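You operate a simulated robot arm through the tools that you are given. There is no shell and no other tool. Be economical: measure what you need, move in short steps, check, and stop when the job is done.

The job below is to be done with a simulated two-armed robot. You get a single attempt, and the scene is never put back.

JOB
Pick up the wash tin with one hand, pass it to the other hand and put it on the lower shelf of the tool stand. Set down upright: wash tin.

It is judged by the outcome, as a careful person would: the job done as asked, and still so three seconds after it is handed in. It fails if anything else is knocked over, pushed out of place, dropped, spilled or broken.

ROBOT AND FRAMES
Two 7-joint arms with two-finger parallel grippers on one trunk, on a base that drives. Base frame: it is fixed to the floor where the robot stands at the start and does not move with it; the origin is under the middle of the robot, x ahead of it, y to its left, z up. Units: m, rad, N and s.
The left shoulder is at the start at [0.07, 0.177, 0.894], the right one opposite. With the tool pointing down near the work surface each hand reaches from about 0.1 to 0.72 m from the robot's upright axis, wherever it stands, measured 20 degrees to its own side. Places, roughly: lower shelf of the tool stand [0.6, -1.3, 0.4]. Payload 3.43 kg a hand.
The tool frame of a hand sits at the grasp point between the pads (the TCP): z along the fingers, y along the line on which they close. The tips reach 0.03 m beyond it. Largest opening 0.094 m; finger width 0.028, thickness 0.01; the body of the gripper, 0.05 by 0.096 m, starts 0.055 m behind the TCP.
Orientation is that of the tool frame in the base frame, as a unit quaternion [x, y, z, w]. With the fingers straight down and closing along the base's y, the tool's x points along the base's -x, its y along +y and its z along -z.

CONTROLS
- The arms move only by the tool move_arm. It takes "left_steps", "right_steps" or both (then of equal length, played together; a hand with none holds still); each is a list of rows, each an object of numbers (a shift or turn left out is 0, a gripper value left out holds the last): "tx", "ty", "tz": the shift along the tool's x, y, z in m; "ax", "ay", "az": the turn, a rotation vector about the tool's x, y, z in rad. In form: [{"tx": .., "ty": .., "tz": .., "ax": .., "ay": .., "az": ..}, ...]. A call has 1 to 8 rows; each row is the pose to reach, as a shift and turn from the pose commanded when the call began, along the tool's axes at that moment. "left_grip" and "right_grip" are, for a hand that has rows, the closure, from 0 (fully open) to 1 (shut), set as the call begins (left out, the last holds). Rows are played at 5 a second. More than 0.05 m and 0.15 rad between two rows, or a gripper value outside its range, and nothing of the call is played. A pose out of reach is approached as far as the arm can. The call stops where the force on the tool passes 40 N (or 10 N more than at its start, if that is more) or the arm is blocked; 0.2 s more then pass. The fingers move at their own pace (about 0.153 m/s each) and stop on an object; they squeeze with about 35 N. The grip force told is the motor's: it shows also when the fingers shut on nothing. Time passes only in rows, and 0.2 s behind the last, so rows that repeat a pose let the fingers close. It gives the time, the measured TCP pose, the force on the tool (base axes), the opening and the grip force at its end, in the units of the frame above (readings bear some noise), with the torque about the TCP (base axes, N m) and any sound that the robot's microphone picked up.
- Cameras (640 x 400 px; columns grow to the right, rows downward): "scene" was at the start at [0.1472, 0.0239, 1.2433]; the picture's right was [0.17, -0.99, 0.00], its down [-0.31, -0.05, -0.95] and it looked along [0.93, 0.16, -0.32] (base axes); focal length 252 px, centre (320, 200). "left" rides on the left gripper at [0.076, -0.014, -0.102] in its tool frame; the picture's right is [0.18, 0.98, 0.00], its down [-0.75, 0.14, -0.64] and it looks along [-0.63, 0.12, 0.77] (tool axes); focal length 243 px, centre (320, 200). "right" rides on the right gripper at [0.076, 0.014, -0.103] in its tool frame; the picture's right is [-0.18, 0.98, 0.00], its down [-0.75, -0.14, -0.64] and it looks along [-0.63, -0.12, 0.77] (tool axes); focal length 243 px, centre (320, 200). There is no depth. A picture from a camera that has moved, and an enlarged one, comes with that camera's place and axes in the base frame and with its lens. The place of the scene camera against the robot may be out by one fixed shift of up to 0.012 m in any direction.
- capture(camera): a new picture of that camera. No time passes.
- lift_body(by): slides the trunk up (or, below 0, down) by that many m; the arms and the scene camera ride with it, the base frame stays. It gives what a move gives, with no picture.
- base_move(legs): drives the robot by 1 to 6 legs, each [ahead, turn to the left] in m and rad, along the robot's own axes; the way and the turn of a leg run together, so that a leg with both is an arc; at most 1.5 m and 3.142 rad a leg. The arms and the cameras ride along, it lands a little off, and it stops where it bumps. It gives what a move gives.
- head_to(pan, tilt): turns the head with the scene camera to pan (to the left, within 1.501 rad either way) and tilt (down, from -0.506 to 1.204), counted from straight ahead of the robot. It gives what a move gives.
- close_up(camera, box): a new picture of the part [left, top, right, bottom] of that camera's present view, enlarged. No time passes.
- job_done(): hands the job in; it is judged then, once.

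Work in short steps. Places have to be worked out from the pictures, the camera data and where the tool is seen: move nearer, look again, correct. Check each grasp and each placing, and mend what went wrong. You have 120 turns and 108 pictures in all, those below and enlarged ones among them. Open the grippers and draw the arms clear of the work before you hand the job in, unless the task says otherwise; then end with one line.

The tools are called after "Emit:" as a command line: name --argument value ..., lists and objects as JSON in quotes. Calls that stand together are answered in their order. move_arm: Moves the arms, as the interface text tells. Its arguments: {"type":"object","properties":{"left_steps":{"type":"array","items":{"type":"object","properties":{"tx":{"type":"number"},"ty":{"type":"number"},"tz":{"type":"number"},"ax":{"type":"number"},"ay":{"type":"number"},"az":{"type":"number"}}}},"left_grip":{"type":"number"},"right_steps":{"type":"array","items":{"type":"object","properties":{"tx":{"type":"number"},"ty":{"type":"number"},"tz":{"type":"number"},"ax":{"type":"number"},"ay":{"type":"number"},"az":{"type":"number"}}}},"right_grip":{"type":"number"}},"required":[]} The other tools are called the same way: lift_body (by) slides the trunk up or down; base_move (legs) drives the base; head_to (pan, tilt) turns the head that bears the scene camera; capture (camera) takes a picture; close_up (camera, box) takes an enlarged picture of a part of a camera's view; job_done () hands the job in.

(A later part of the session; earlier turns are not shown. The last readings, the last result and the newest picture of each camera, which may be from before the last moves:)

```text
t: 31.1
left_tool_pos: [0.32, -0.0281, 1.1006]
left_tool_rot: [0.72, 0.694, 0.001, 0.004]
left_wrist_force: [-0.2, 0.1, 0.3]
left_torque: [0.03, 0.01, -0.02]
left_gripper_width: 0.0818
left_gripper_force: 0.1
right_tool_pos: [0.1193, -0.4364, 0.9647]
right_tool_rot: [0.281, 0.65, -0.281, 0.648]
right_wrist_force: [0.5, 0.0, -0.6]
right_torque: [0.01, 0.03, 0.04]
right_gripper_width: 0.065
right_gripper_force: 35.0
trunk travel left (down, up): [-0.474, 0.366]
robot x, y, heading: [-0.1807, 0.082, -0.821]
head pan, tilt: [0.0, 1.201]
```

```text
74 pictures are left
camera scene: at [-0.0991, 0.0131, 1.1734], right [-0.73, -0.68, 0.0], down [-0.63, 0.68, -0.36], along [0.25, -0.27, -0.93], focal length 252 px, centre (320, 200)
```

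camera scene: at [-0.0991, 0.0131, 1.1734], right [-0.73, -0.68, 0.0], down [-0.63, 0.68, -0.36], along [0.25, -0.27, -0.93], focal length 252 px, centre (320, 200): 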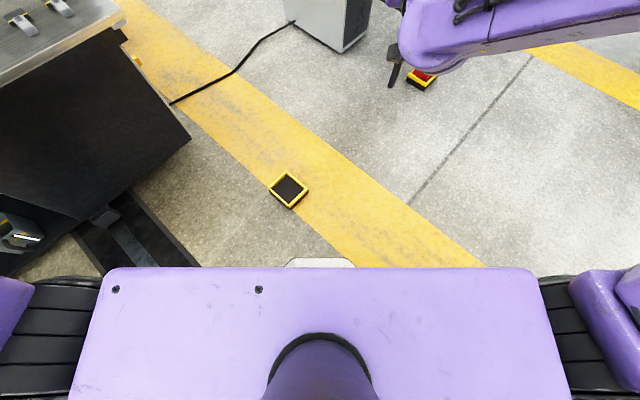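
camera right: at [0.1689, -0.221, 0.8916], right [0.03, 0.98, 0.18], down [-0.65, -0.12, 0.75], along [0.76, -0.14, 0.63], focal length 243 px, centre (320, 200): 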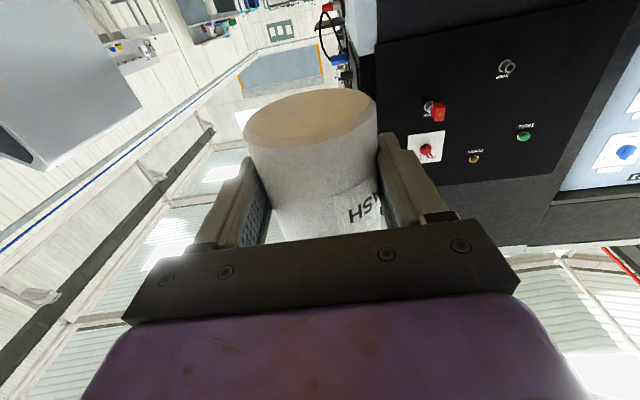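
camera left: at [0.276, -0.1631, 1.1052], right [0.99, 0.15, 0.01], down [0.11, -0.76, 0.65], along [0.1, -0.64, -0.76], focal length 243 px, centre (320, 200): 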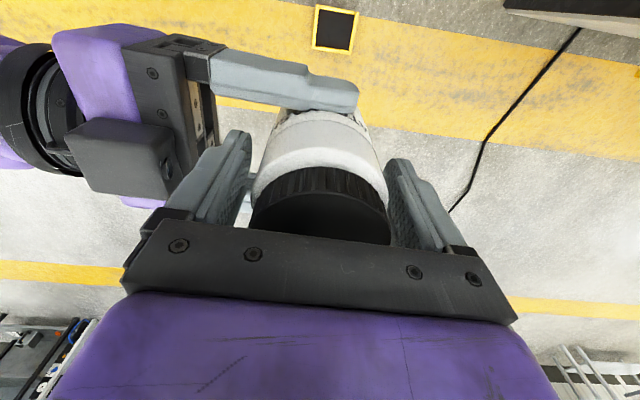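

A small yellow-edged block on the floor at about (0.36, −0.26) is what stopped the base before. It doesn't look moved, and I must drive around it. I retract both arms first so that nothing sweeps into the stand when I turn.

Emit:
move_arm --right_steps '[{"tz": -0.03}, {"tz": -0.06}, {"tz": -0.09}, {"tz": -0.12}, {"tz": -0.15}, {"tz": -0.18}, {"tz": -0.2}]' --left_steps '[{"tx": 0.012, "ty": -0.012}, {"tx": 0.024, "ty": -0.024}, {"tx": 0.036, "ty": -0.036}, {"tx": 0.048, "ty": -0.048}, {"tx": 0.06, "ty": -0.06}, {"tx": 0.072, "ty": -0.072}, {"tx": 0.0845, "ty": -0.0855}]'

Emit:
capture --camera "scene"

Emit:
capture --camera "right"

```text
t: 32.7
left_tool_pos: [0.2421, 0.0229, 1.0761]
left_tool_rot: [0.72, 0.694, 0.0, 0.005]
left_wrist_force: [0.0, 0.3, 0.0]
left_torque: [-0.04, 0.03, -0.02]
left_gripper_width: 0.0819
left_gripper_force: 0.1
left hand out of reach, approached as far as the arm can: row 3, 4, 5, 6, 7
right_tool_pos: [0.0524, -0.3027, 0.994]
right_tool_rot: [0.281, 0.649, -0.282, 0.648]
right_wrist_force: [0.4, 0.1, -2.0]
right_torque: [0.02, 0.05, -0.06]
right_gripper_width: 0.0648
right_gripper_force: 34.7
right hand out of reach, approached as far as the arm can: row 4, 5, 6, 7
trunk travel left (down, up): [-0.474, 0.366]
robot x, y, heading: [-0.1754, 0.0871, -0.819]
head pan, tilt: [0.0, 1.201]
```

```text
73 pictures are left
camera scene: at [-0.099, 0.0147, 1.1734], right [-0.73, -0.68, 0.0], down [-0.64, 0.68, -0.36], along [0.25, -0.27, -0.93], focal length 252 px, centre (320, 200)
```

scene: 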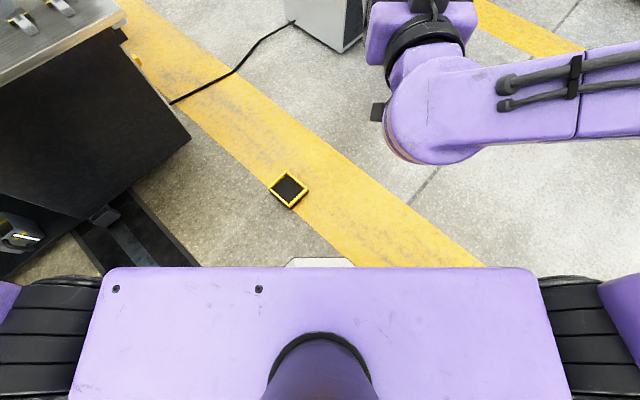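

```text
72 pictures are left
camera right: at [-0.0081, -0.2167, 0.9197], right [0.72, 0.67, 0.18], down [-0.54, 0.37, 0.75], along [0.44, -0.64, 0.63], focal length 243 px, centre (320, 200)
```

right: 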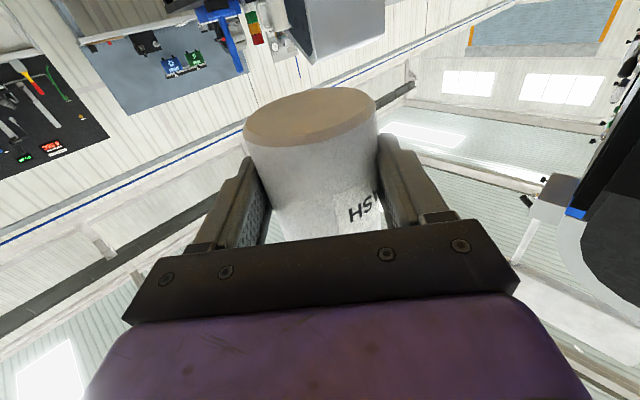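

The tin is steady in the grip. I drive straight along −y, well clear of the block, and then check the pose.

Emit:
base_move --legs '[[0, -0.752], [0.745, 0]]'

Emit:
head_to --pan 0.9 --tilt 0.75

Emit:
capture --camera "scene"

```text
t: 38.8
left_tool_pos: [0.0792, -0.9989, 1.0756]
left_tool_rot: [0.925, 0.381, 0.0, 0.004]
left_wrist_force: [0.1, 0.1, -0.5]
left_torque: [0.0, 0.06, 0.0]
left_gripper_width: 0.0816
left_gripper_force: 0.0
right_tool_pos: [-0.2827, -1.1045, 0.9944]
right_tool_rot: [0.501, 0.5, -0.5, 0.499]
right_wrist_force: [-0.5, 0.3, -2.1]
right_torque: [0.0, -0.01, 0.01]
right_gripper_width: 0.0648
right_gripper_force: 34.0
trunk travel left (down, up): [-0.474, 0.366]
robot x, y, heading: [-0.1839, -0.6665, -1.578]
head pan, tilt: [0.0, 1.201]
```

```text
t: 40.0
left_tool_pos: [0.0787, -0.9999, 1.0761]
left_tool_rot: [0.926, 0.379, -0.001, 0.005]
left_wrist_force: [0.6, -0.5, -0.3]
left_torque: [0.01, -0.02, 0.01]
left_gripper_width: 0.0819
left_gripper_force: 0.1
right_tool_pos: [-0.2818, -1.1039, 0.9942]
right_tool_rot: [0.501, 0.499, -0.501, 0.498]
right_wrist_force: [0.3, 0.6, -2.0]
right_torque: [0.06, -0.02, 0.01]
right_gripper_width: 0.0648
right_gripper_force: 34.6
trunk travel left (down, up): [-0.474, 0.366]
robot x, y, heading: [-0.1857, -0.6688, -1.578]
head pan, tilt: [0.901, 0.75]
```

```text
71 pictures are left
camera scene: at [-0.1139, -0.7606, 1.205], right [-0.63, -0.78, 0.0], down [-0.53, 0.43, -0.73], along [0.57, -0.46, -0.68], focal length 252 px, centre (320, 200)
```

scene: 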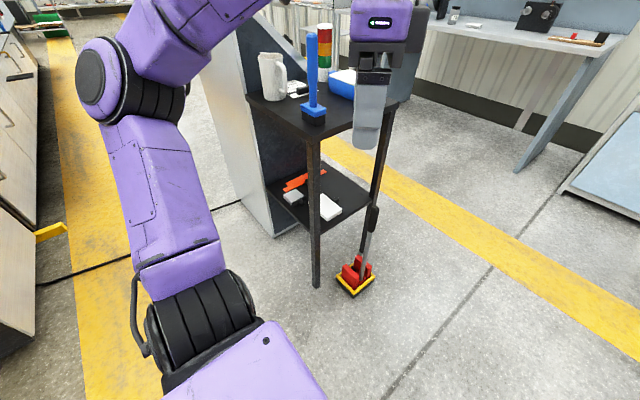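

The stand's geometry is confirmed (front corner near (0.41, −1.165)). Before driving alongside it I check how far the right elbow sticks out.

Emit:
head_to --pan -0.9 --tilt 0.75

Emit:
capture --camera "scene"

```text
t: 41.8
left_tool_pos: [0.079, -0.998, 1.0768]
left_tool_rot: [0.925, 0.38, -0.002, 0.005]
left_wrist_force: [-0.9, -0.1, -0.2]
left_torque: [0.03, 0.0, -0.01]
left_gripper_width: 0.0817
left_gripper_force: 0.0
right_tool_pos: [-0.2826, -1.1041, 0.9941]
right_tool_rot: [0.501, 0.499, -0.501, 0.499]
right_wrist_force: [0.4, -0.8, -2.1]
right_torque: [0.02, 0.03, 0.02]
right_gripper_width: 0.0646
right_gripper_force: 35.2
trunk travel left (down, up): [-0.474, 0.366]
robot x, y, heading: [-0.1859, -0.6687, -1.578]
head pan, tilt: [-0.901, 0.75]
```

```text
70 pictures are left
camera scene: at [-0.2437, -0.7599, 1.2051], right [-0.62, 0.79, 0.0], down [0.54, 0.42, -0.73], along [-0.58, -0.45, -0.68], focal length 252 px, centre (320, 200)
```

scene: 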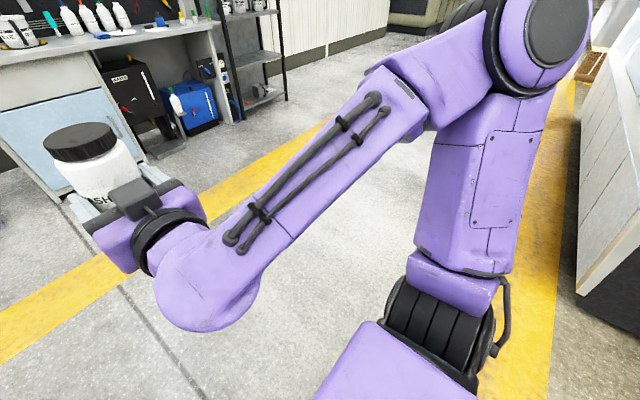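

The right elbow sticks out about 0.5 m, so driving alongside the stand with it would be risky. I'll instead stand off the shelf's front-left corner, heading about −0.85, with the elbow pointing away from the stand and the hand turned to enter nearly square. First I lower the trunk here in the open.

Emit:
lift_body --by -0.45

Emit:
capture --camera "scene"

```text
refused: -0.45 is not a number from -0.4 to 0.4
```

```text
69 pictures are left
camera scene: at [-0.2437, -0.7599, 1.2051], right [-0.62, 0.79, 0.0], down [0.54, 0.42, -0.73], along [-0.58, -0.45, -0.68], focal length 252 px, centre (320, 200)
```

scene: 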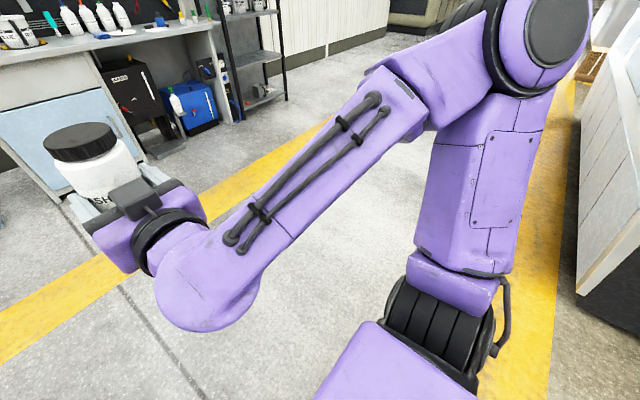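

The limit is 0.4 m per call, so I lower the trunk in two parts.

Emit:
lift_body --by -0.38

Emit:
lift_body --by -0.07

```text
t: 45.4
left_tool_pos: [0.0794, -0.9982, 0.6964]
left_tool_rot: [0.925, 0.379, -0.001, 0.004]
left_wrist_force: [-0.7, -0.4, -0.5]
left_torque: [0.03, -0.03, -0.01]
left_gripper_width: 0.0819
left_gripper_force: 0.0
right_tool_pos: [-0.2819, -1.1059, 0.6142]
right_tool_rot: [0.501, 0.5, -0.5, 0.498]
right_wrist_force: [0.0, -0.2, -2.4]
right_torque: [0.03, 0.0, -0.01]
right_gripper_width: 0.0647
right_gripper_force: 34.8
trunk travel left (down, up): [-0.094, 0.746]
robot x, y, heading: [-0.184, -0.6649, -1.579]
head pan, tilt: [-0.901, 0.75]
```

```text
t: 46.5
left_tool_pos: [0.0788, -1.0001, 0.6266]
left_tool_rot: [0.925, 0.379, -0.002, 0.004]
left_wrist_force: [-0.2, 0.6, -0.1]
left_torque: [0.03, 0.03, -0.01]
left_gripper_width: 0.0821
left_gripper_force: 0.0
right_tool_pos: [-0.2816, -1.104, 0.5426]
right_tool_rot: [0.501, 0.5, -0.501, 0.499]
right_wrist_force: [0.0, 0.3, -1.6]
right_torque: [0.03, -0.03, 0.02]
right_gripper_width: 0.0646
right_gripper_force: 35.1
trunk travel left (down, up): [-0.024, 0.816]
robot x, y, heading: [-0.1855, -0.6669, -1.575]
head pan, tilt: [-0.901, 0.75]
```

The trunk is low now (right TCP z 0.543). I drive to the staging point in front of the stand's corner.

Emit:
base_move --legs '[[0, 1.54], [0.36, 0], [0, -0.8]]'

Emit:
head_to --pan -0.15 --tilt 0.45

Emit:
capture --camera "scene"

```text
t: 54.8
left_tool_pos: [0.6006, -0.7465, 0.6265]
left_tool_rot: [0.728, 0.685, 0.001, 0.004]
left_wrist_force: [-0.7, 0.0, 0.4]
left_torque: [0.0, -0.02, 0.01]
left_gripper_width: 0.0817
left_gripper_force: 0.2
right_tool_pos: [0.4012, -1.065, 0.5436]
right_tool_rot: [0.29, 0.646, -0.29, 0.644]
right_wrist_force: [0.1, -1.0, -2.9]
right_torque: [0.04, 0.04, 0.04]
right_gripper_width: 0.0645
right_gripper_force: 35.1
trunk travel left (down, up): [-0.024, 0.816]
robot x, y, heading: [0.1809, -0.6739, -0.844]
head pan, tilt: [-0.901, 0.75]
```

```text
t: 55.9
left_tool_pos: [0.6, -0.7456, 0.6271]
left_tool_rot: [0.729, 0.685, 0.001, 0.004]
left_wrist_force: [-1.1, -0.5, -1.0]
left_torque: [-0.03, 0.0, 0.02]
left_gripper_width: 0.0819
left_gripper_force: 0.1
right_tool_pos: [0.4013, -1.0656, 0.543]
right_tool_rot: [0.289, 0.646, -0.29, 0.644]
right_wrist_force: [0.7, -0.1, -1.4]
right_torque: [0.04, 0.02, -0.03]
right_gripper_width: 0.0645
right_gripper_force: 34.7
trunk travel left (down, up): [-0.024, 0.816]
robot x, y, heading: [0.184, -0.6714, -0.848]
head pan, tilt: [-0.15, 0.45]
```

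```text
68 pictures are left
camera scene: at [0.2708, -0.7797, 0.7815], right [-0.84, -0.54, 0.0], down [-0.24, 0.37, -0.9], along [0.49, -0.76, -0.44], focal length 252 px, centre (320, 200)
```

scene: 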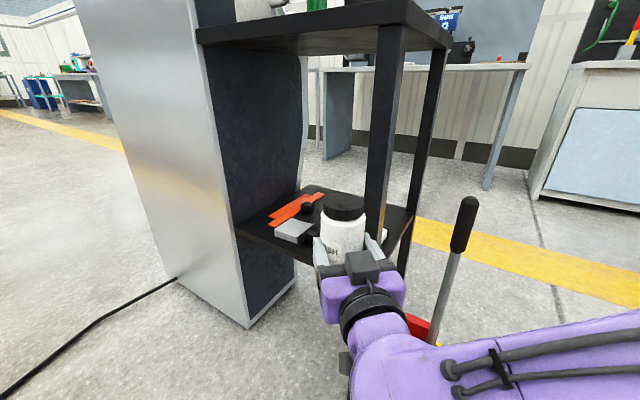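

I have a good view: the shelf top is near z = 0.40, the front post ends at x ≈ 0.41, and the grey item starts at x ≈ 0.57. I pitch the left hand up so its camera can survey the free strip on the shelf.

Emit:
move_arm --left_steps '[{"ay": -0.13}, {"ay": -0.26}, {"ay": -0.39}, {"ay": -0.5}, {"ay": -0.5}]'

Emit:
capture --camera "left"

```text
t: 57.1
left_tool_pos: [0.6017, -0.7457, 0.6276]
left_tool_rot: [0.706, 0.662, -0.18, 0.174]
left_wrist_force: [-0.8, 0.2, -0.5]
left_torque: [0.0, -0.03, -0.01]
left_gripper_width: 0.0819
left_gripper_force: 0.2
right_tool_pos: [0.4012, -1.0665, 0.5434]
right_tool_rot: [0.289, 0.646, -0.29, 0.644]
right_wrist_force: [0.1, 0.6, -1.9]
right_torque: [0.07, 0.02, -0.02]
right_gripper_width: 0.0647
right_gripper_force: 35.2
trunk travel left (down, up): [-0.024, 0.816]
robot x, y, heading: [0.1846, -0.6765, -0.844]
head pan, tilt: [-0.15, 0.45]
```

```text
67 pictures are left
camera left: at [0.5937, -0.6298, 0.6799], right [0.99, 0.1, -0.08], down [0.11, -0.36, 0.93], along [0.06, -0.93, -0.36], focal length 243 px, centre (320, 200)
```

left: 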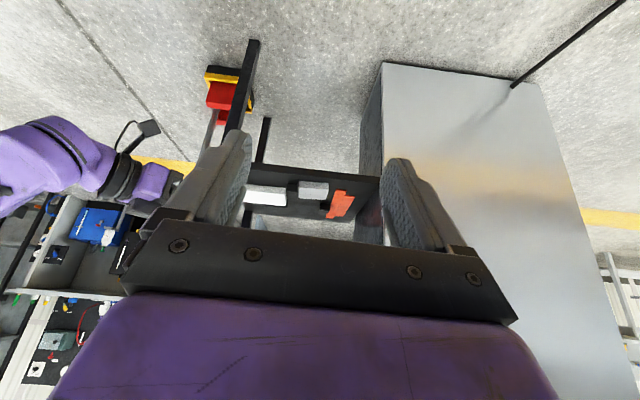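

Emit:
close_up --camera "left" --box '[230, 150, 390, 250]'

```text
4.00 times, centred on (310, 200) of left
camera zoom: at [0.5937, -0.6298, 0.6799], right [0.99, 0.1, -0.08], down [0.11, -0.36, 0.93], along [0.06, -0.93, -0.36], focal length 970 px, centre (360, 200)
```

zoom: 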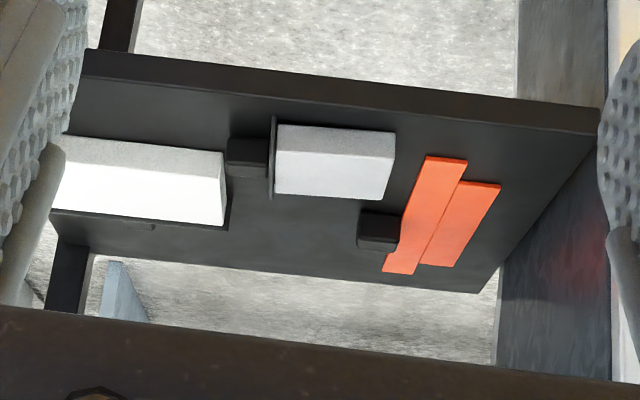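

The free strip is about 0.10 m deep between the shelf edge and the white block, for x from about 0.41 to 0.54. I'll aim the tin at x ≈ 0.48 and first swing the hand to point almost square at the shelf.

Emit:
move_arm --right_steps '[{"tz": 0.014, "ty": 0.005, "ax": 0.12}, {"tz": 0.027, "ty": 0.01, "ax": 0.24}, {"tz": 0.041, "ty": 0.015, "ax": 0.36}, {"tz": 0.054, "ty": 0.02, "ax": 0.48}, {"tz": 0.068, "ty": 0.025, "ax": 0.6}, {"tz": 0.068, "ty": 0.025, "ax": 0.6}]'

Emit:
capture --camera "scene"

Emit:
close_up --camera "left" --box '[150, 100, 390, 250]'

```text
t: 58.5
left_tool_pos: [0.6006, -0.746, 0.6271]
left_tool_rot: [0.707, 0.662, -0.18, 0.173]
left_wrist_force: [0.1, -0.2, 0.1]
left_torque: [0.0, 0.02, -0.03]
left_gripper_width: 0.0819
left_gripper_force: 0.1
right_tool_pos: [0.465, -1.099, 0.5441]
right_tool_rot: [0.468, 0.531, -0.468, 0.53]
right_wrist_force: [-0.4, -0.5, -2.4]
right_torque: [0.01, 0.0, -0.01]
right_gripper_width: 0.0647
right_gripper_force: 34.9
trunk travel left (down, up): [-0.024, 0.816]
robot x, y, heading: [0.1825, -0.6713, -0.842]
head pan, tilt: [-0.15, 0.45]
```

```text
65 pictures are left
camera scene: at [0.271, -0.7796, 0.7815], right [-0.84, -0.54, 0.0], down [-0.24, 0.37, -0.9], along [0.49, -0.76, -0.44], focal length 252 px, centre (320, 200)
```

scene: 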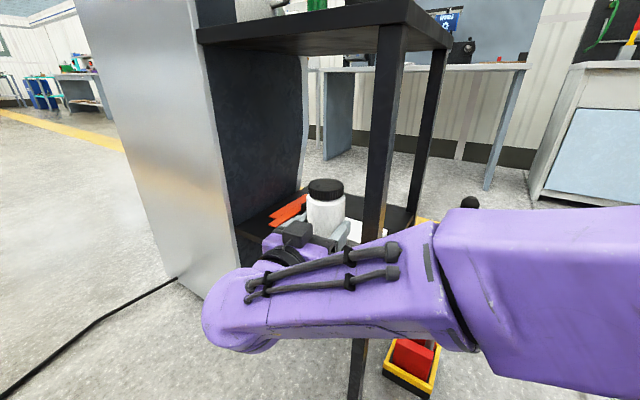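

```text
2.67 times, centred on (270, 175) of left
camera zoom: at [0.5937, -0.6299, 0.68], right [0.99, 0.1, -0.08], down [0.11, -0.36, 0.93], along [0.06, -0.93, -0.37], focal length 647 px, centre (453, 267)
```

zoom: 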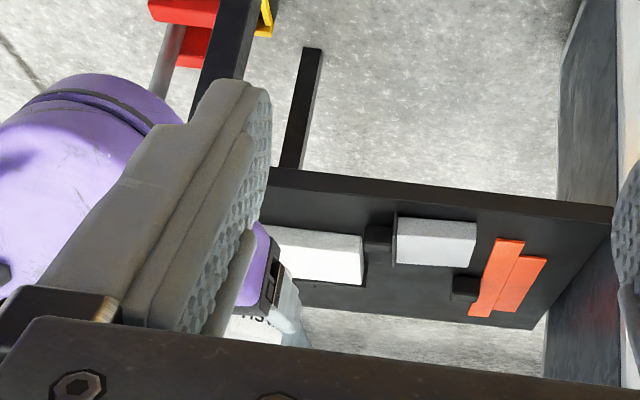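

The forearm would come too near the front post from here. I pull the hand back and across, then turn the base farther toward −y so that the forearm stays in front of the stand.

Emit:
move_arm --right_steps '[{"tz": -0.03, "ty": 0.01}, {"tz": -0.06, "ty": 0.02, "ax": -0.1}, {"tz": -0.09, "ty": 0.03, "ax": -0.2}, {"tz": -0.12, "ty": 0.042, "ax": -0.3}, {"tz": -0.1416, "ty": 0.0523, "ax": -0.4}, {"tz": -0.1416, "ty": 0.0523, "ax": -0.4}]'

Emit:
capture --camera "scene"

```text
t: 59.9
left_tool_pos: [0.6008, -0.7465, 0.6265]
left_tool_rot: [0.707, 0.662, -0.18, 0.174]
left_wrist_force: [-1.1, 0.4, 0.0]
left_torque: [-0.01, -0.02, 0.02]
left_gripper_width: 0.0817
left_gripper_force: 0.1
right_tool_pos: [0.5011, -0.9514, 0.5467]
right_tool_rot: [0.352, 0.613, -0.353, 0.613]
right_wrist_force: [0.2, 0.0, -1.7]
right_torque: [0.02, 0.02, 0.02]
right_gripper_width: 0.0646
right_gripper_force: 34.7
trunk travel left (down, up): [-0.024, 0.816]
robot x, y, heading: [0.1822, -0.6741, -0.845]
head pan, tilt: [-0.15, 0.45]
```

```text
63 pictures are left
camera scene: at [0.271, -0.7796, 0.7815], right [-0.84, -0.54, 0.0], down [-0.24, 0.37, -0.9], along [0.49, -0.76, -0.44], focal length 252 px, centre (320, 200)
```

scene: 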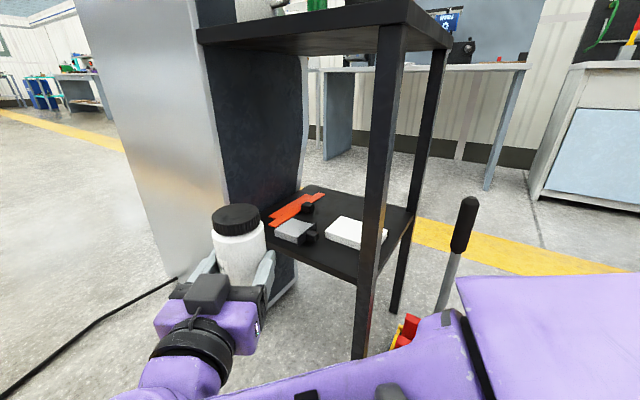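

The view is clear: the shelf edge is at y ≈ −1.172 and the white block's front at about −1.257. I turn the base right by 0.41 and look.

Emit:
base_move --legs '[[0, -0.41]]'

Emit:
head_to --pan 0.15 --tilt 0.55

Emit:
capture --camera "scene"

```text
t: 61.5
left_tool_pos: [0.5401, -0.9023, 0.6268]
left_tool_rot: [0.824, 0.509, -0.21, 0.134]
left_wrist_force: [0.0, 1.1, 0.2]
left_torque: [0.01, -0.02, 0.0]
left_gripper_width: 0.0816
left_gripper_force: 0.0
right_tool_pos: [0.3682, -1.0544, 0.5463]
right_tool_rot: [0.468, 0.53, -0.469, 0.529]
right_wrist_force: [-0.6, -0.9, -1.5]
right_torque: [0.05, 0.02, -0.02]
right_gripper_width: 0.0646
right_gripper_force: 35.0
trunk travel left (down, up): [-0.024, 0.816]
robot x, y, heading: [0.1837, -0.6727, -1.246]
head pan, tilt: [-0.15, 0.45]
```

```text
t: 62.3
left_tool_pos: [0.5397, -0.9027, 0.6271]
left_tool_rot: [0.824, 0.509, -0.21, 0.135]
left_wrist_force: [-0.7, -0.8, -0.4]
left_torque: [-0.02, -0.02, 0.01]
left_gripper_width: 0.0818
left_gripper_force: 0.0
right_tool_pos: [0.3681, -1.0548, 0.5467]
right_tool_rot: [0.467, 0.532, -0.467, 0.53]
right_wrist_force: [0.1, -0.4, -2.2]
right_torque: [0.04, 0.01, 0.01]
right_gripper_width: 0.0647
right_gripper_force: 35.1
trunk travel left (down, up): [-0.024, 0.816]
robot x, y, heading: [0.1847, -0.6734, -1.246]
head pan, tilt: [0.15, 0.55]
```

```text
62 pictures are left
camera scene: at [0.2448, -0.7924, 0.7725], right [-0.89, -0.46, 0.0], down [-0.24, 0.46, -0.85], along [0.39, -0.76, -0.52], focal length 252 px, centre (320, 200)
```

scene: 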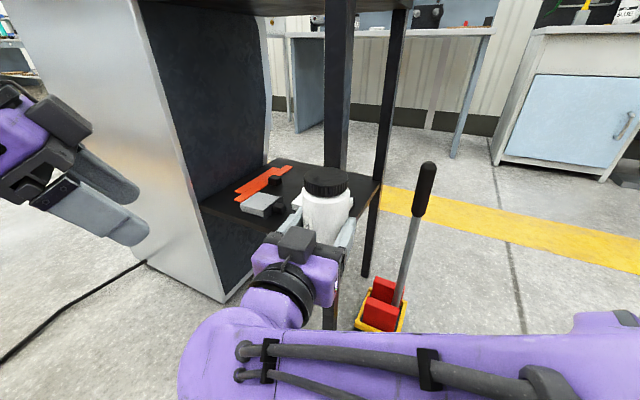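

The forearm now lies well in front of the stand. The left hand must give way first, so I move it left and up.

Emit:
move_arm --left_steps '[{"tx": 0.004, "ty": 0.018, "tz": -0.03}, {"tx": 0.008, "ty": 0.036, "tz": -0.06}, {"tx": 0.012, "ty": 0.054, "tz": -0.09}, {"tx": 0.015, "ty": 0.072, "tz": -0.12}, {"tx": 0.018, "ty": 0.09, "tz": -0.15}, {"tx": 0.021, "ty": 0.107, "tz": -0.18}]'

Emit:
move_arm --right_steps '[{"tz": 0.009, "ty": 0.023}, {"tz": 0.02, "ty": 0.046}, {"tz": 0.03, "ty": 0.07}, {"tz": 0.0416, "ty": 0.0905}, {"tz": 0.0416, "ty": 0.0905}]'

Emit:
capture --camera "scene"

Emit:
capture --camera "left"

```text
t: 63.7
left_tool_pos: [0.6667, -0.9012, 0.7453]
left_tool_rot: [0.823, 0.509, -0.211, 0.136]
left_wrist_force: [0.6, -0.2, 0.0]
left_torque: [-0.01, -0.01, 0.0]
left_gripper_width: 0.0818
left_gripper_force: 0.0
left hand out of reach, approached as far as the arm can: row 4, 5, 6
right_tool_pos: [0.3681, -1.0533, 0.5464]
right_tool_rot: [0.467, 0.532, -0.467, 0.53]
right_wrist_force: [-0.5, -0.4, -2.3]
right_torque: [0.04, 0.02, 0.02]
right_gripper_width: 0.0648
right_gripper_force: 34.8
trunk travel left (down, up): [-0.024, 0.816]
robot x, y, heading: [0.1826, -0.6722, -1.246]
head pan, tilt: [0.15, 0.55]
```

```text
t: 65.1
left_tool_pos: [0.6665, -0.9021, 0.7453]
left_tool_rot: [0.824, 0.509, -0.21, 0.135]
left_wrist_force: [0.6, -0.3, 0.3]
left_torque: [0.01, 0.0, 0.01]
left_gripper_width: 0.0818
left_gripper_force: 0.1
right_tool_pos: [0.4499, -1.0926, 0.5714]
right_tool_rot: [0.486, 0.513, -0.456, 0.541]
right_wrist_force: [-0.3, 0.0, -1.3]
right_torque: [0.03, 0.02, 0.01]
right_gripper_width: 0.0647
right_gripper_force: 35.1
trunk travel left (down, up): [-0.024, 0.816]
robot x, y, heading: [0.1809, -0.6711, -1.247]
head pan, tilt: [0.15, 0.55]
stopped in row 5 (right hand): the arm was blocked; the commanded pose is now the measured one
```

```text
61 pictures are left
camera scene: at [0.2447, -0.7923, 0.7725], right [-0.89, -0.46, 0.0], down [-0.24, 0.46, -0.85], along [0.39, -0.76, -0.52], focal length 252 px, centre (320, 200)
```

scene: 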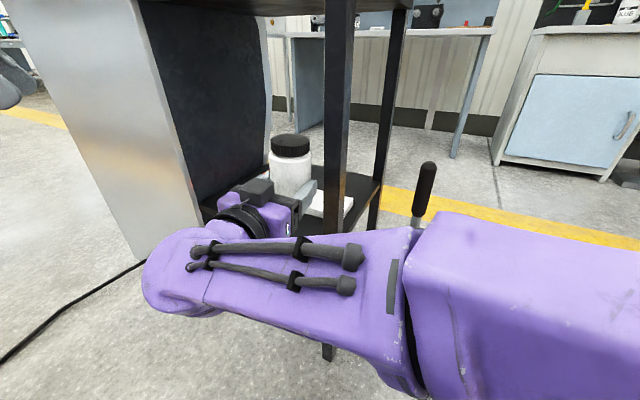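

```text
60 pictures are left
camera left: at [0.7059, -0.7909, 0.7976], right [0.95, -0.29, -0.08], down [-0.04, -0.37, 0.93], along [-0.3, -0.88, -0.36], focal length 243 px, centre (320, 200)
```

left: 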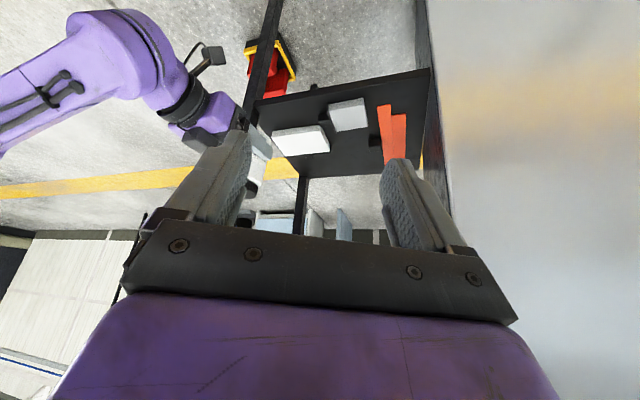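

The arm reported a block: the hand sits 25 mm high and rolled by 3°. The post and stand look unmoved and the forces are nil, so this is probably an arm limit. I try a gentle correction.

Emit:
move_arm --right_steps '[{"tx": 0.006, "az": -0.03}, {"tx": 0.012, "az": -0.058, "ax": -0.012}, {"tx": 0.012, "az": -0.058, "ax": -0.012}]'

Emit:
head_to --pan -0.4 --tilt 0.9

Emit:
capture --camera "scene"

```text
t: 65.9
left_tool_pos: [0.6663, -0.9008, 0.744]
left_tool_rot: [0.823, 0.51, -0.211, 0.135]
left_wrist_force: [-0.8, 0.0, -0.1]
left_torque: [-0.02, -0.02, 0.0]
left_gripper_width: 0.0819
left_gripper_force: 0.1
right_tool_pos: [0.4507, -1.0939, 0.5649]
right_tool_rot: [0.471, 0.527, -0.466, 0.533]
right_wrist_force: [-0.7, -0.6, -3.2]
right_torque: [0.05, 0.02, -0.02]
right_gripper_width: 0.0647
right_gripper_force: 34.6
trunk travel left (down, up): [-0.024, 0.816]
robot x, y, heading: [0.1835, -0.6722, -1.25]
head pan, tilt: [0.15, 0.55]
```

```text
t: 66.9
left_tool_pos: [0.6663, -0.9016, 0.7447]
left_tool_rot: [0.824, 0.508, -0.211, 0.135]
left_wrist_force: [0.5, 0.5, 0.4]
left_torque: [0.0, -0.02, 0.0]
left_gripper_width: 0.0818
left_gripper_force: 0.0
right_tool_pos: [0.4503, -1.0938, 0.564]
right_tool_rot: [0.472, 0.527, -0.466, 0.531]
right_wrist_force: [-0.8, -0.6, -2.7]
right_torque: [0.05, 0.04, 0.0]
right_gripper_width: 0.0647
right_gripper_force: 35.3
trunk travel left (down, up): [-0.024, 0.816]
robot x, y, heading: [0.1855, -0.674, -1.247]
head pan, tilt: [-0.4, 0.901]
```

```text
59 pictures are left
camera scene: at [0.1982, -0.7878, 0.7432], right [-1.0, 0.07, 0.0], down [0.06, 0.78, -0.62], along [-0.05, -0.62, -0.78], focal length 252 px, centre (320, 200)
```

scene: 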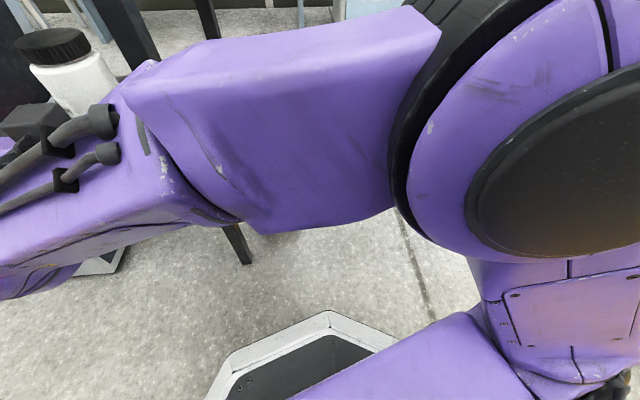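

I check with the left camera whether the forearm is near the front post.

Emit:
close_up --camera "left" --box '[40, 0, 360, 200]'

```text
2.00 times, centred on (200, 100) of left
camera zoom: at [0.7061, -0.791, 0.7974], right [0.95, -0.29, -0.08], down [-0.04, -0.37, 0.93], along [-0.3, -0.88, -0.36], focal length 485 px, centre (560, 400)
```

zoom: 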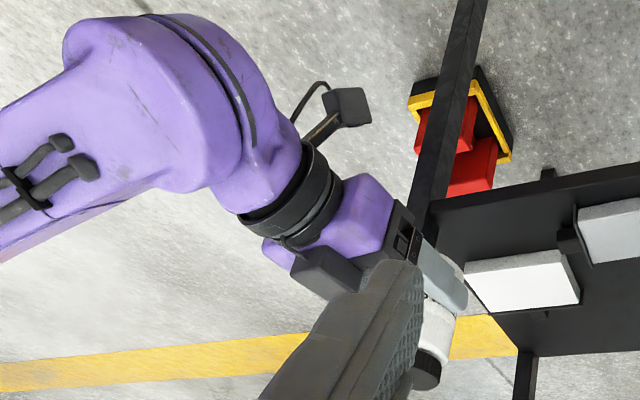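

Working through both views, the forearm runs at y ≈ −0.94 and is clear of the post (y ≈ −1.15), so the halt was an arm limit. I extend gently toward the shelf, half way, watching the readings.

Emit:
move_arm --right_steps '[{"tz": 0.015, "ty": 0.002}, {"tz": 0.03, "ty": 0.004}, {"tz": 0.045, "ty": 0.006}, {"tz": 0.055, "ty": 0.008}, {"tz": 0.055, "ty": 0.008}]'

Emit:
head_to --pan 0.25 --tilt 0.5

Emit:
capture --camera "scene"

Emit:
capture --camera "left"

```text
t: 68.3
left_tool_pos: [0.6676, -0.9012, 0.744]
left_tool_rot: [0.823, 0.509, -0.211, 0.134]
left_wrist_force: [-0.5, -0.2, 0.2]
left_torque: [-0.01, 0.01, -0.02]
left_gripper_width: 0.0821
left_gripper_force: 0.1
right_tool_pos: [0.4578, -1.1513, 0.5842]
right_tool_rot: [0.482, 0.514, -0.46, 0.541]
right_wrist_force: [10.1, 2.9, -7.3]
right_torque: [-0.02, -0.11, -0.19]
right_gripper_width: 0.0641
right_gripper_force: 35.0
trunk travel left (down, up): [-0.024, 0.816]
robot x, y, heading: [0.1851, -0.6704, -1.244]
head pan, tilt: [-0.4, 0.901]
stopped in row 5 (right hand): the arm was blocked; the commanded pose is now the measured one
```

```text
t: 69.3
left_tool_pos: [0.6676, -0.901, 0.7444]
left_tool_rot: [0.823, 0.509, -0.212, 0.135]
left_wrist_force: [1.0, 1.0, 0.4]
left_torque: [0.01, 0.0, -0.02]
left_gripper_width: 0.0818
left_gripper_force: 0.0
right_tool_pos: [0.4581, -1.151, 0.5843]
right_tool_rot: [0.482, 0.513, -0.461, 0.541]
right_wrist_force: [14.0, 6.1, -7.0]
right_torque: [-0.07, -0.06, -0.43]
right_gripper_width: 0.0645
right_gripper_force: 34.5
trunk travel left (down, up): [-0.024, 0.816]
robot x, y, heading: [0.1836, -0.6726, -1.244]
head pan, tilt: [0.25, 0.499]
```

```text
57 pictures are left
camera scene: at [0.2544, -0.7887, 0.7769], right [-0.84, -0.54, 0.0], down [-0.26, 0.4, -0.88], along [0.48, -0.74, -0.48], focal length 252 px, centre (320, 200)
```

scene: 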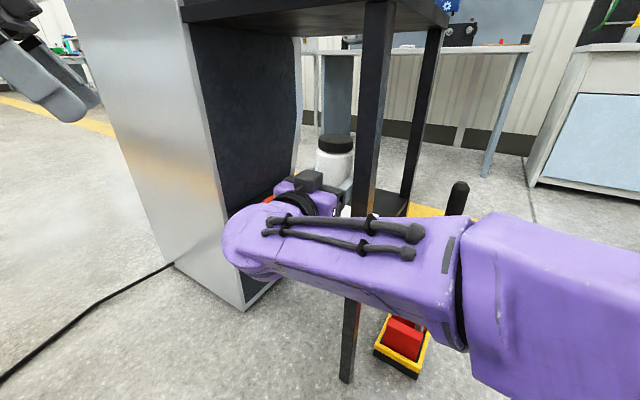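

```text
56 pictures are left
camera left: at [0.7074, -0.7906, 0.7965], right [0.95, -0.29, -0.08], down [-0.03, -0.37, 0.93], along [-0.3, -0.88, -0.36], focal length 243 px, centre (320, 200)
```

left: 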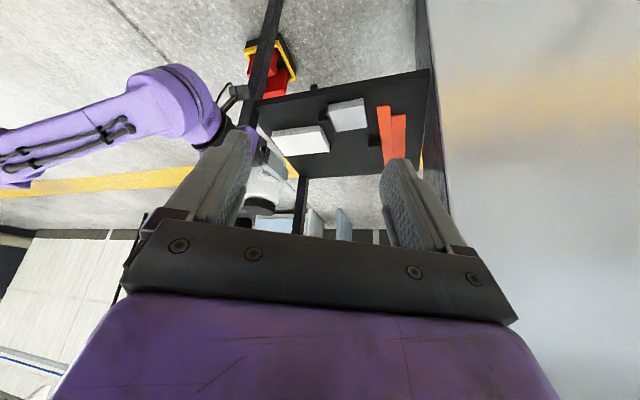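

Now there is a real side force (+x 14 N): the hand's −x side is touching the post. I back off at once.

Emit:
move_arm --right_steps '[{"tz": -0.02, "ty": 0.004}, {"tz": -0.04, "ty": 0.008}, {"tz": -0.06, "ty": 0.008}, {"tz": -0.06, "ty": 0.008}]'

Emit:
capture --camera "scene"

Emit:
close_up --camera "left" --box '[40, 0, 360, 200]'

```text
t: 70.3
left_tool_pos: [0.6663, -0.9021, 0.7439]
left_tool_rot: [0.824, 0.508, -0.211, 0.135]
left_wrist_force: [0.9, 0.7, 0.2]
left_torque: [0.01, -0.02, 0.01]
left_gripper_width: 0.0819
left_gripper_force: 0.0
right_tool_pos: [0.4542, -1.0928, 0.588]
right_tool_rot: [0.486, 0.51, -0.459, 0.541]
right_wrist_force: [0.0, -0.6, -2.5]
right_torque: [0.02, -0.03, 0.04]
right_gripper_width: 0.0647
right_gripper_force: 35.1
trunk travel left (down, up): [-0.024, 0.816]
robot x, y, heading: [0.1845, -0.6725, -1.242]
head pan, tilt: [0.25, 0.499]
```

```text
55 pictures are left
camera scene: at [0.2533, -0.7888, 0.777], right [-0.84, -0.54, 0.0], down [-0.26, 0.4, -0.88], along [0.48, -0.74, -0.48], focal length 252 px, centre (320, 200)
```

scene: 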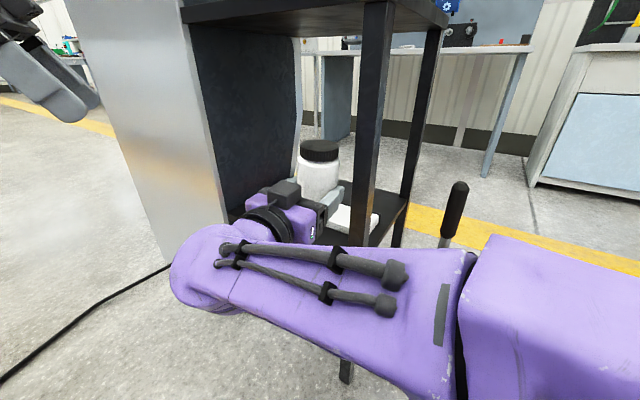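

```text
2.00 times, centred on (200, 100) of left
camera zoom: at [0.7061, -0.7911, 0.7975], right [0.95, -0.29, -0.08], down [-0.04, -0.37, 0.93], along [-0.3, -0.88, -0.36], focal length 485 px, centre (560, 400)
```

zoom: 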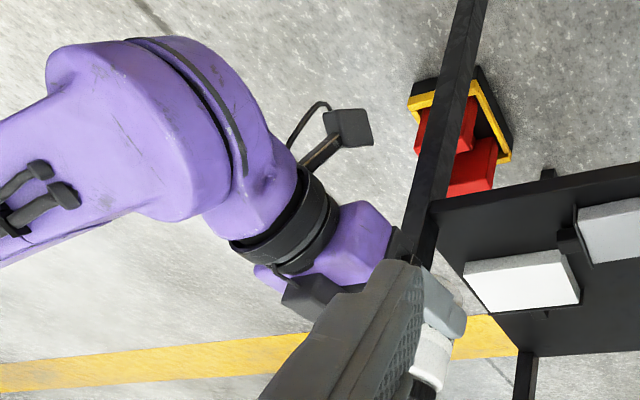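

The stand is unmoved. The arm seems cramped against the robot's own body or head with the trunk so low, so I pull back a bit and raise the trunk in parts while lowering the hand. That should give the elbow room.

Emit:
move_arm --right_steps '[{"tz": -0.02, "az": -0.02}, {"tz": -0.04, "az": -0.05}, {"tz": -0.05, "az": -0.055, "ax": -0.012}]'

Emit:
lift_body --by 0.12

Emit:
move_arm --right_steps '[{"tx": 0.03}, {"tx": 0.06}, {"tx": 0.09}, {"tx": 0.12}, {"tx": 0.12}]'

Emit:
capture --camera "scene"

```text
t: 71.1
left_tool_pos: [0.6664, -0.9003, 0.7448]
left_tool_rot: [0.823, 0.509, -0.211, 0.135]
left_wrist_force: [-0.3, 0.2, 0.5]
left_torque: [0.02, -0.03, 0.04]
left_gripper_width: 0.0821
left_gripper_force: 0.1
right_tool_pos: [0.4503, -1.0415, 0.5862]
right_tool_rot: [0.468, 0.528, -0.471, 0.53]
right_wrist_force: [-0.4, -0.6, -2.0]
right_torque: [0.01, -0.01, -0.02]
right_gripper_width: 0.0648
right_gripper_force: 35.4
trunk travel left (down, up): [-0.024, 0.816]
robot x, y, heading: [0.1815, -0.6732, -1.246]
head pan, tilt: [0.25, 0.499]
```

```text
t: 72.6
left_tool_pos: [0.6665, -0.9019, 0.8649]
left_tool_rot: [0.824, 0.508, -0.211, 0.135]
left_wrist_force: [0.0, 0.1, 0.0]
left_torque: [-0.01, 0.0, -0.01]
left_gripper_width: 0.0816
left_gripper_force: 0.0
right_tool_pos: [0.4515, -1.0404, 0.7063]
right_tool_rot: [0.466, 0.527, -0.471, 0.531]
right_wrist_force: [0.0, 0.7, -1.8]
right_torque: [0.08, -0.03, -0.01]
right_gripper_width: 0.065
right_gripper_force: 35.2
trunk travel left (down, up): [-0.144, 0.696]
robot x, y, heading: [0.1842, -0.6702, -1.249]
head pan, tilt: [0.25, 0.499]
```

```text
t: 74.0
left_tool_pos: [0.6671, -0.901, 0.8653]
left_tool_rot: [0.824, 0.509, -0.211, 0.135]
left_wrist_force: [0.1, 0.1, -0.7]
left_torque: [-0.04, -0.01, -0.02]
left_gripper_width: 0.0818
left_gripper_force: 0.1
right_tool_pos: [0.4323, -1.073, 0.6204]
right_tool_rot: [0.51, 0.493, -0.464, 0.531]
right_wrist_force: [-0.3, 0.4, -2.1]
right_torque: [0.06, -0.02, -0.01]
right_gripper_width: 0.0647
right_gripper_force: 34.6
trunk travel left (down, up): [-0.144, 0.696]
robot x, y, heading: [0.1848, -0.6747, -1.253]
head pan, tilt: [0.25, 0.499]
stopped in row 5 (right hand): the arm was blocked; the commanded pose is now the measured one
```

```text
53 pictures are left
camera scene: at [0.2533, -0.7888, 0.897], right [-0.84, -0.54, 0.0], down [-0.26, 0.4, -0.88], along [0.48, -0.74, -0.48], focal length 252 px, centre (320, 200)
```

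scene: 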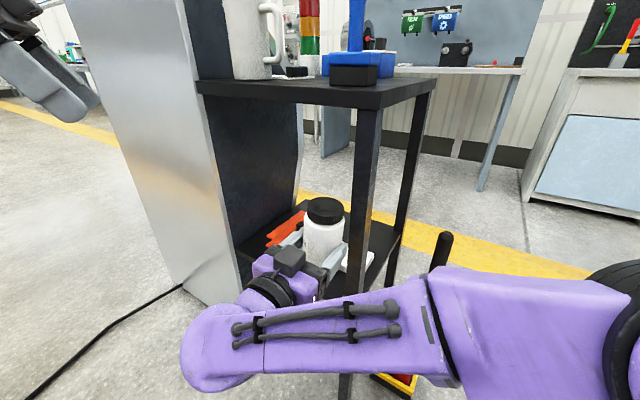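

It is still blocked with no wrist force, so something upstream is catching. I look down at the arm and the robot's own body.

Emit:
head_to --pan -0.7 --tilt 1.1

Emit:
capture --camera "scene"

Emit:
capture --camera "left"

Emit:
capture --camera "right"

```text
t: 75.2
left_tool_pos: [0.667, -0.9007, 0.8647]
left_tool_rot: [0.824, 0.509, -0.211, 0.135]
left_wrist_force: [0.1, -0.3, -0.8]
left_torque: [0.0, 0.01, -0.01]
left_gripper_width: 0.0816
left_gripper_force: 0.1
right_tool_pos: [0.4338, -1.0708, 0.6201]
right_tool_rot: [0.51, 0.492, -0.463, 0.531]
right_wrist_force: [-0.1, 0.1, -3.3]
right_torque: [0.05, 0.02, 0.0]
right_gripper_width: 0.0645
right_gripper_force: 35.2
trunk travel left (down, up): [-0.144, 0.696]
robot x, y, heading: [0.1882, -0.6724, -1.25]
head pan, tilt: [-0.7, 1.1]
```

```text
52 pictures are left
camera scene: at [0.1809, -0.7712, 0.8494], right [-0.93, 0.37, 0.0], down [0.33, 0.83, -0.45], along [-0.17, -0.42, -0.89], focal length 252 px, centre (320, 200)
```

scene: 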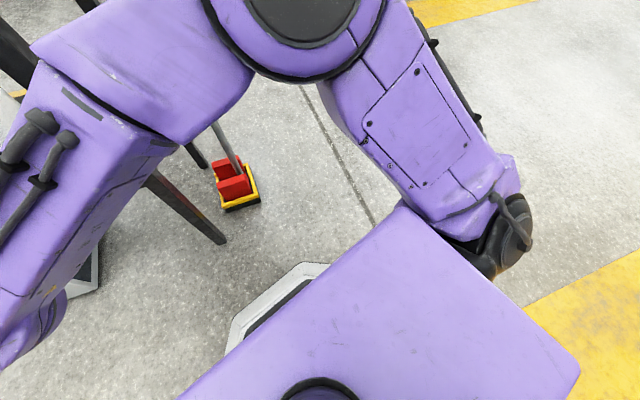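

```text
51 pictures are left
camera left: at [0.7063, -0.7908, 0.9175], right [0.95, -0.29, -0.08], down [-0.04, -0.37, 0.93], along [-0.3, -0.88, -0.36], focal length 243 px, centre (320, 200)
```

left: 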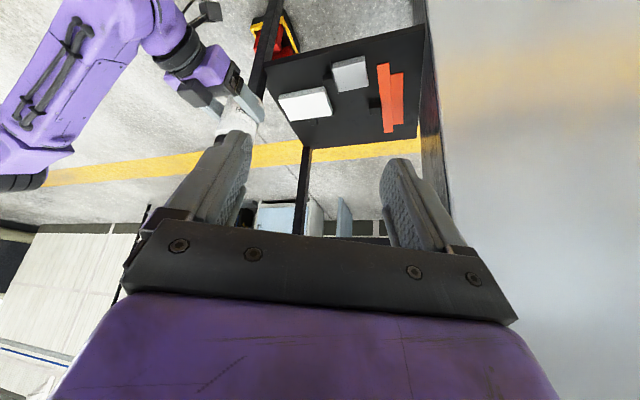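

```text
50 pictures are left
camera right: at [0.4475, -0.9674, 0.5473], right [0.96, 0.05, 0.27], down [-0.24, 0.63, 0.74], along [-0.13, -0.78, 0.61], focal length 243 px, centre (320, 200)
```

right: 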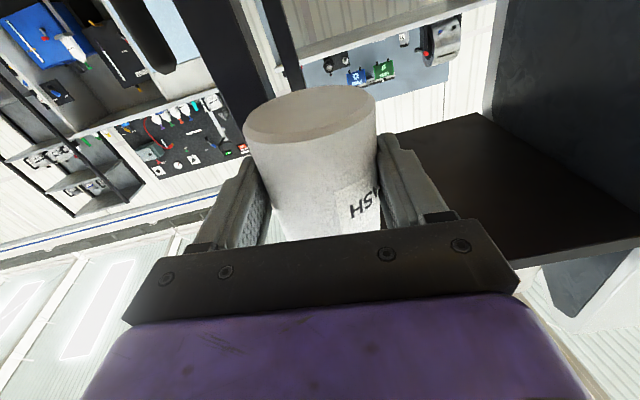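

Found it: the elbow end of the forearm is against the front post. I back the base 6 cm straight away, then look.

Emit:
base_move --legs '[[-0.06, 0]]'

Emit:
capture --camera "left"

Emit:
capture --camera "scene"

```text
t: 76.2
left_tool_pos: [0.6469, -0.8434, 0.8656]
left_tool_rot: [0.824, 0.508, -0.211, 0.135]
left_wrist_force: [-0.7, -0.1, 0.6]
left_torque: [0.0, 0.01, 0.04]
left_gripper_width: 0.082
left_gripper_force: 0.1
right_tool_pos: [0.4142, -1.0139, 0.6193]
right_tool_rot: [0.509, 0.493, -0.463, 0.532]
right_wrist_force: [0.2, -0.5, -2.4]
right_torque: [0.04, -0.01, -0.02]
right_gripper_width: 0.0644
right_gripper_force: 35.4
trunk travel left (down, up): [-0.144, 0.696]
robot x, y, heading: [0.1619, -0.6138, -1.245]
head pan, tilt: [-0.7, 1.1]
```

```text
49 pictures are left
camera left: at [0.6867, -0.7327, 0.9176], right [0.95, -0.29, -0.08], down [-0.04, -0.37, 0.93], along [-0.3, -0.88, -0.36], focal length 243 px, centre (320, 200)
```

left: 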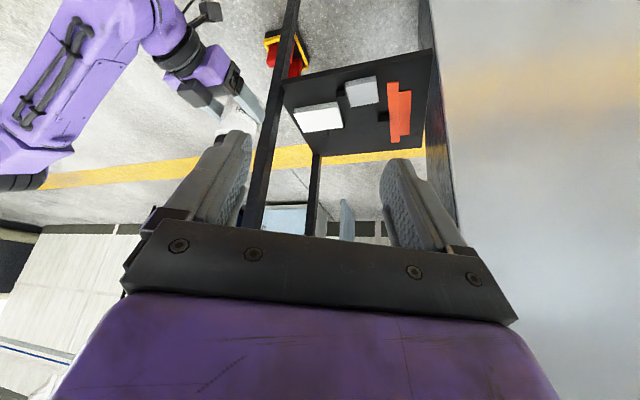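

```text
48 pictures are left
camera scene: at [0.1613, -0.7132, 0.8494], right [-0.93, 0.37, 0.0], down [0.33, 0.83, -0.45], along [-0.17, -0.42, -0.89], focal length 252 px, centre (320, 200)
```

scene: 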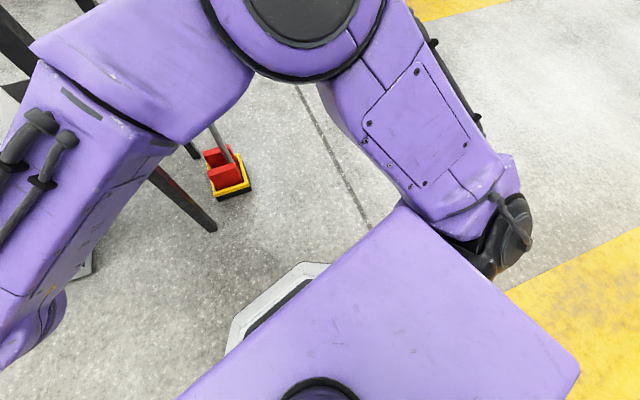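

I'm clear of the post now. New plan: raise the trunk fully so both arms are above everything on the stand, take up position squarely in front of it, and lower again there.

Emit:
lift_body --by 0.39

Emit:
lift_body --by 0.3

Emit:
move_arm --right_steps '[{"tx": 0.0, "ty": -0.03, "tz": 0.006, "ax": -0.055, "az": -0.017}, {"ty": -0.06, "tz": 0.012, "ax": -0.109, "az": -0.034}, {"ty": -0.09, "tz": 0.018, "ax": -0.163, "az": -0.051}, {"ty": -0.125, "tz": 0.024, "ax": -0.218, "az": -0.068}, {"ty": -0.16, "tz": 0.03, "ax": -0.272, "az": -0.0855}, {"ty": -0.188, "tz": 0.032, "ax": -0.272, "az": -0.0855}]'

Emit:
head_to --pan -0.1 --tilt 0.7

Emit:
capture --camera "scene"

```text
t: 80.0
left_tool_pos: [0.6484, -0.843, 1.2546]
left_tool_rot: [0.824, 0.509, -0.211, 0.135]
left_wrist_force: [0.4, -0.1, 1.0]
left_torque: [-0.05, 0.0, -0.01]
left_gripper_width: 0.0815
left_gripper_force: 0.1
right_tool_pos: [0.4126, -1.0151, 1.0097]
right_tool_rot: [0.51, 0.493, -0.463, 0.531]
right_wrist_force: [-0.1, 0.0, -1.9]
right_torque: [0.04, 0.0, 0.0]
right_gripper_width: 0.0646
right_gripper_force: 35.0
trunk travel left (down, up): [-0.534, 0.306]
robot x, y, heading: [0.1635, -0.6146, -1.246]
head pan, tilt: [-0.7, 1.1]
```

```text
t: 83.0
left_tool_pos: [0.6481, -0.8435, 1.5557]
left_tool_rot: [0.824, 0.509, -0.211, 0.135]
left_wrist_force: [-0.7, 0.0, 0.3]
left_torque: [-0.01, 0.01, 0.0]
left_gripper_width: 0.0817
left_gripper_force: 0.1
right_tool_pos: [0.4134, -1.0155, 1.3102]
right_tool_rot: [0.51, 0.493, -0.463, 0.532]
right_wrist_force: [0.7, -0.3, -2.2]
right_torque: [0.06, -0.03, 0.02]
right_gripper_width: 0.0646
right_gripper_force: 35.3
trunk travel left (down, up): [-0.834, 0.006]
robot x, y, heading: [0.1644, -0.6155, -1.243]
head pan, tilt: [-0.7, 1.1]
```

```text
t: 84.4
left_tool_pos: [0.6459, -0.8437, 1.5567]
left_tool_rot: [0.823, 0.509, -0.211, 0.136]
left_wrist_force: [-0.1, 0.9, 0.2]
left_torque: [0.02, -0.01, 0.03]
left_gripper_width: 0.0819
left_gripper_force: 0.0
right_tool_pos: [0.2327, -1.0586, 1.2939]
right_tool_rot: [0.412, 0.572, -0.414, 0.576]
right_wrist_force: [0.3, -1.0, -2.6]
right_torque: [0.05, 0.0, -0.01]
right_gripper_width: 0.0647
right_gripper_force: 35.1
right hand out of reach, approached as far as the arm can: row 6
trunk travel left (down, up): [-0.834, 0.006]
robot x, y, heading: [0.1644, -0.6149, -1.246]
head pan, tilt: [-0.7, 1.1]
```

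```text
t: 85.4
left_tool_pos: [0.6469, -0.8439, 1.5552]
left_tool_rot: [0.823, 0.509, -0.211, 0.135]
left_wrist_force: [0.3, -0.3, 0.0]
left_torque: [-0.01, -0.04, 0.0]
left_gripper_width: 0.0817
left_gripper_force: 0.1
right_tool_pos: [0.2334, -1.0576, 1.2946]
right_tool_rot: [0.412, 0.572, -0.415, 0.576]
right_wrist_force: [0.4, -0.5, -2.2]
right_torque: [0.04, 0.05, 0.01]
right_gripper_width: 0.0647
right_gripper_force: 35.0
trunk travel left (down, up): [-0.834, 0.006]
robot x, y, heading: [0.1608, -0.6158, -1.246]
head pan, tilt: [-0.099, 0.7]
```

```text
47 pictures are left
camera scene: at [0.2033, -0.7375, 1.5693], right [-0.97, -0.22, 0.0], down [-0.14, 0.63, -0.76], along [0.17, -0.75, -0.64], focal length 252 px, centre (320, 200)
```

scene: 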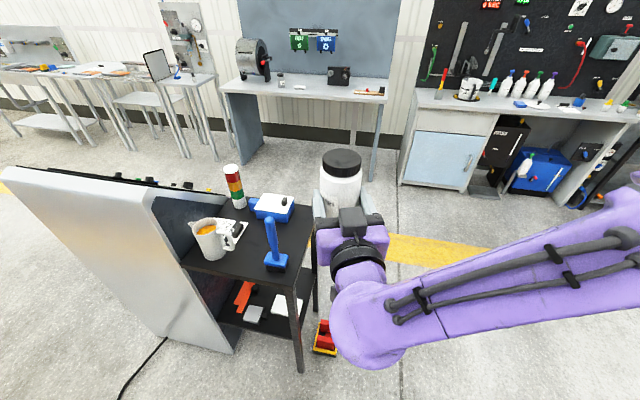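

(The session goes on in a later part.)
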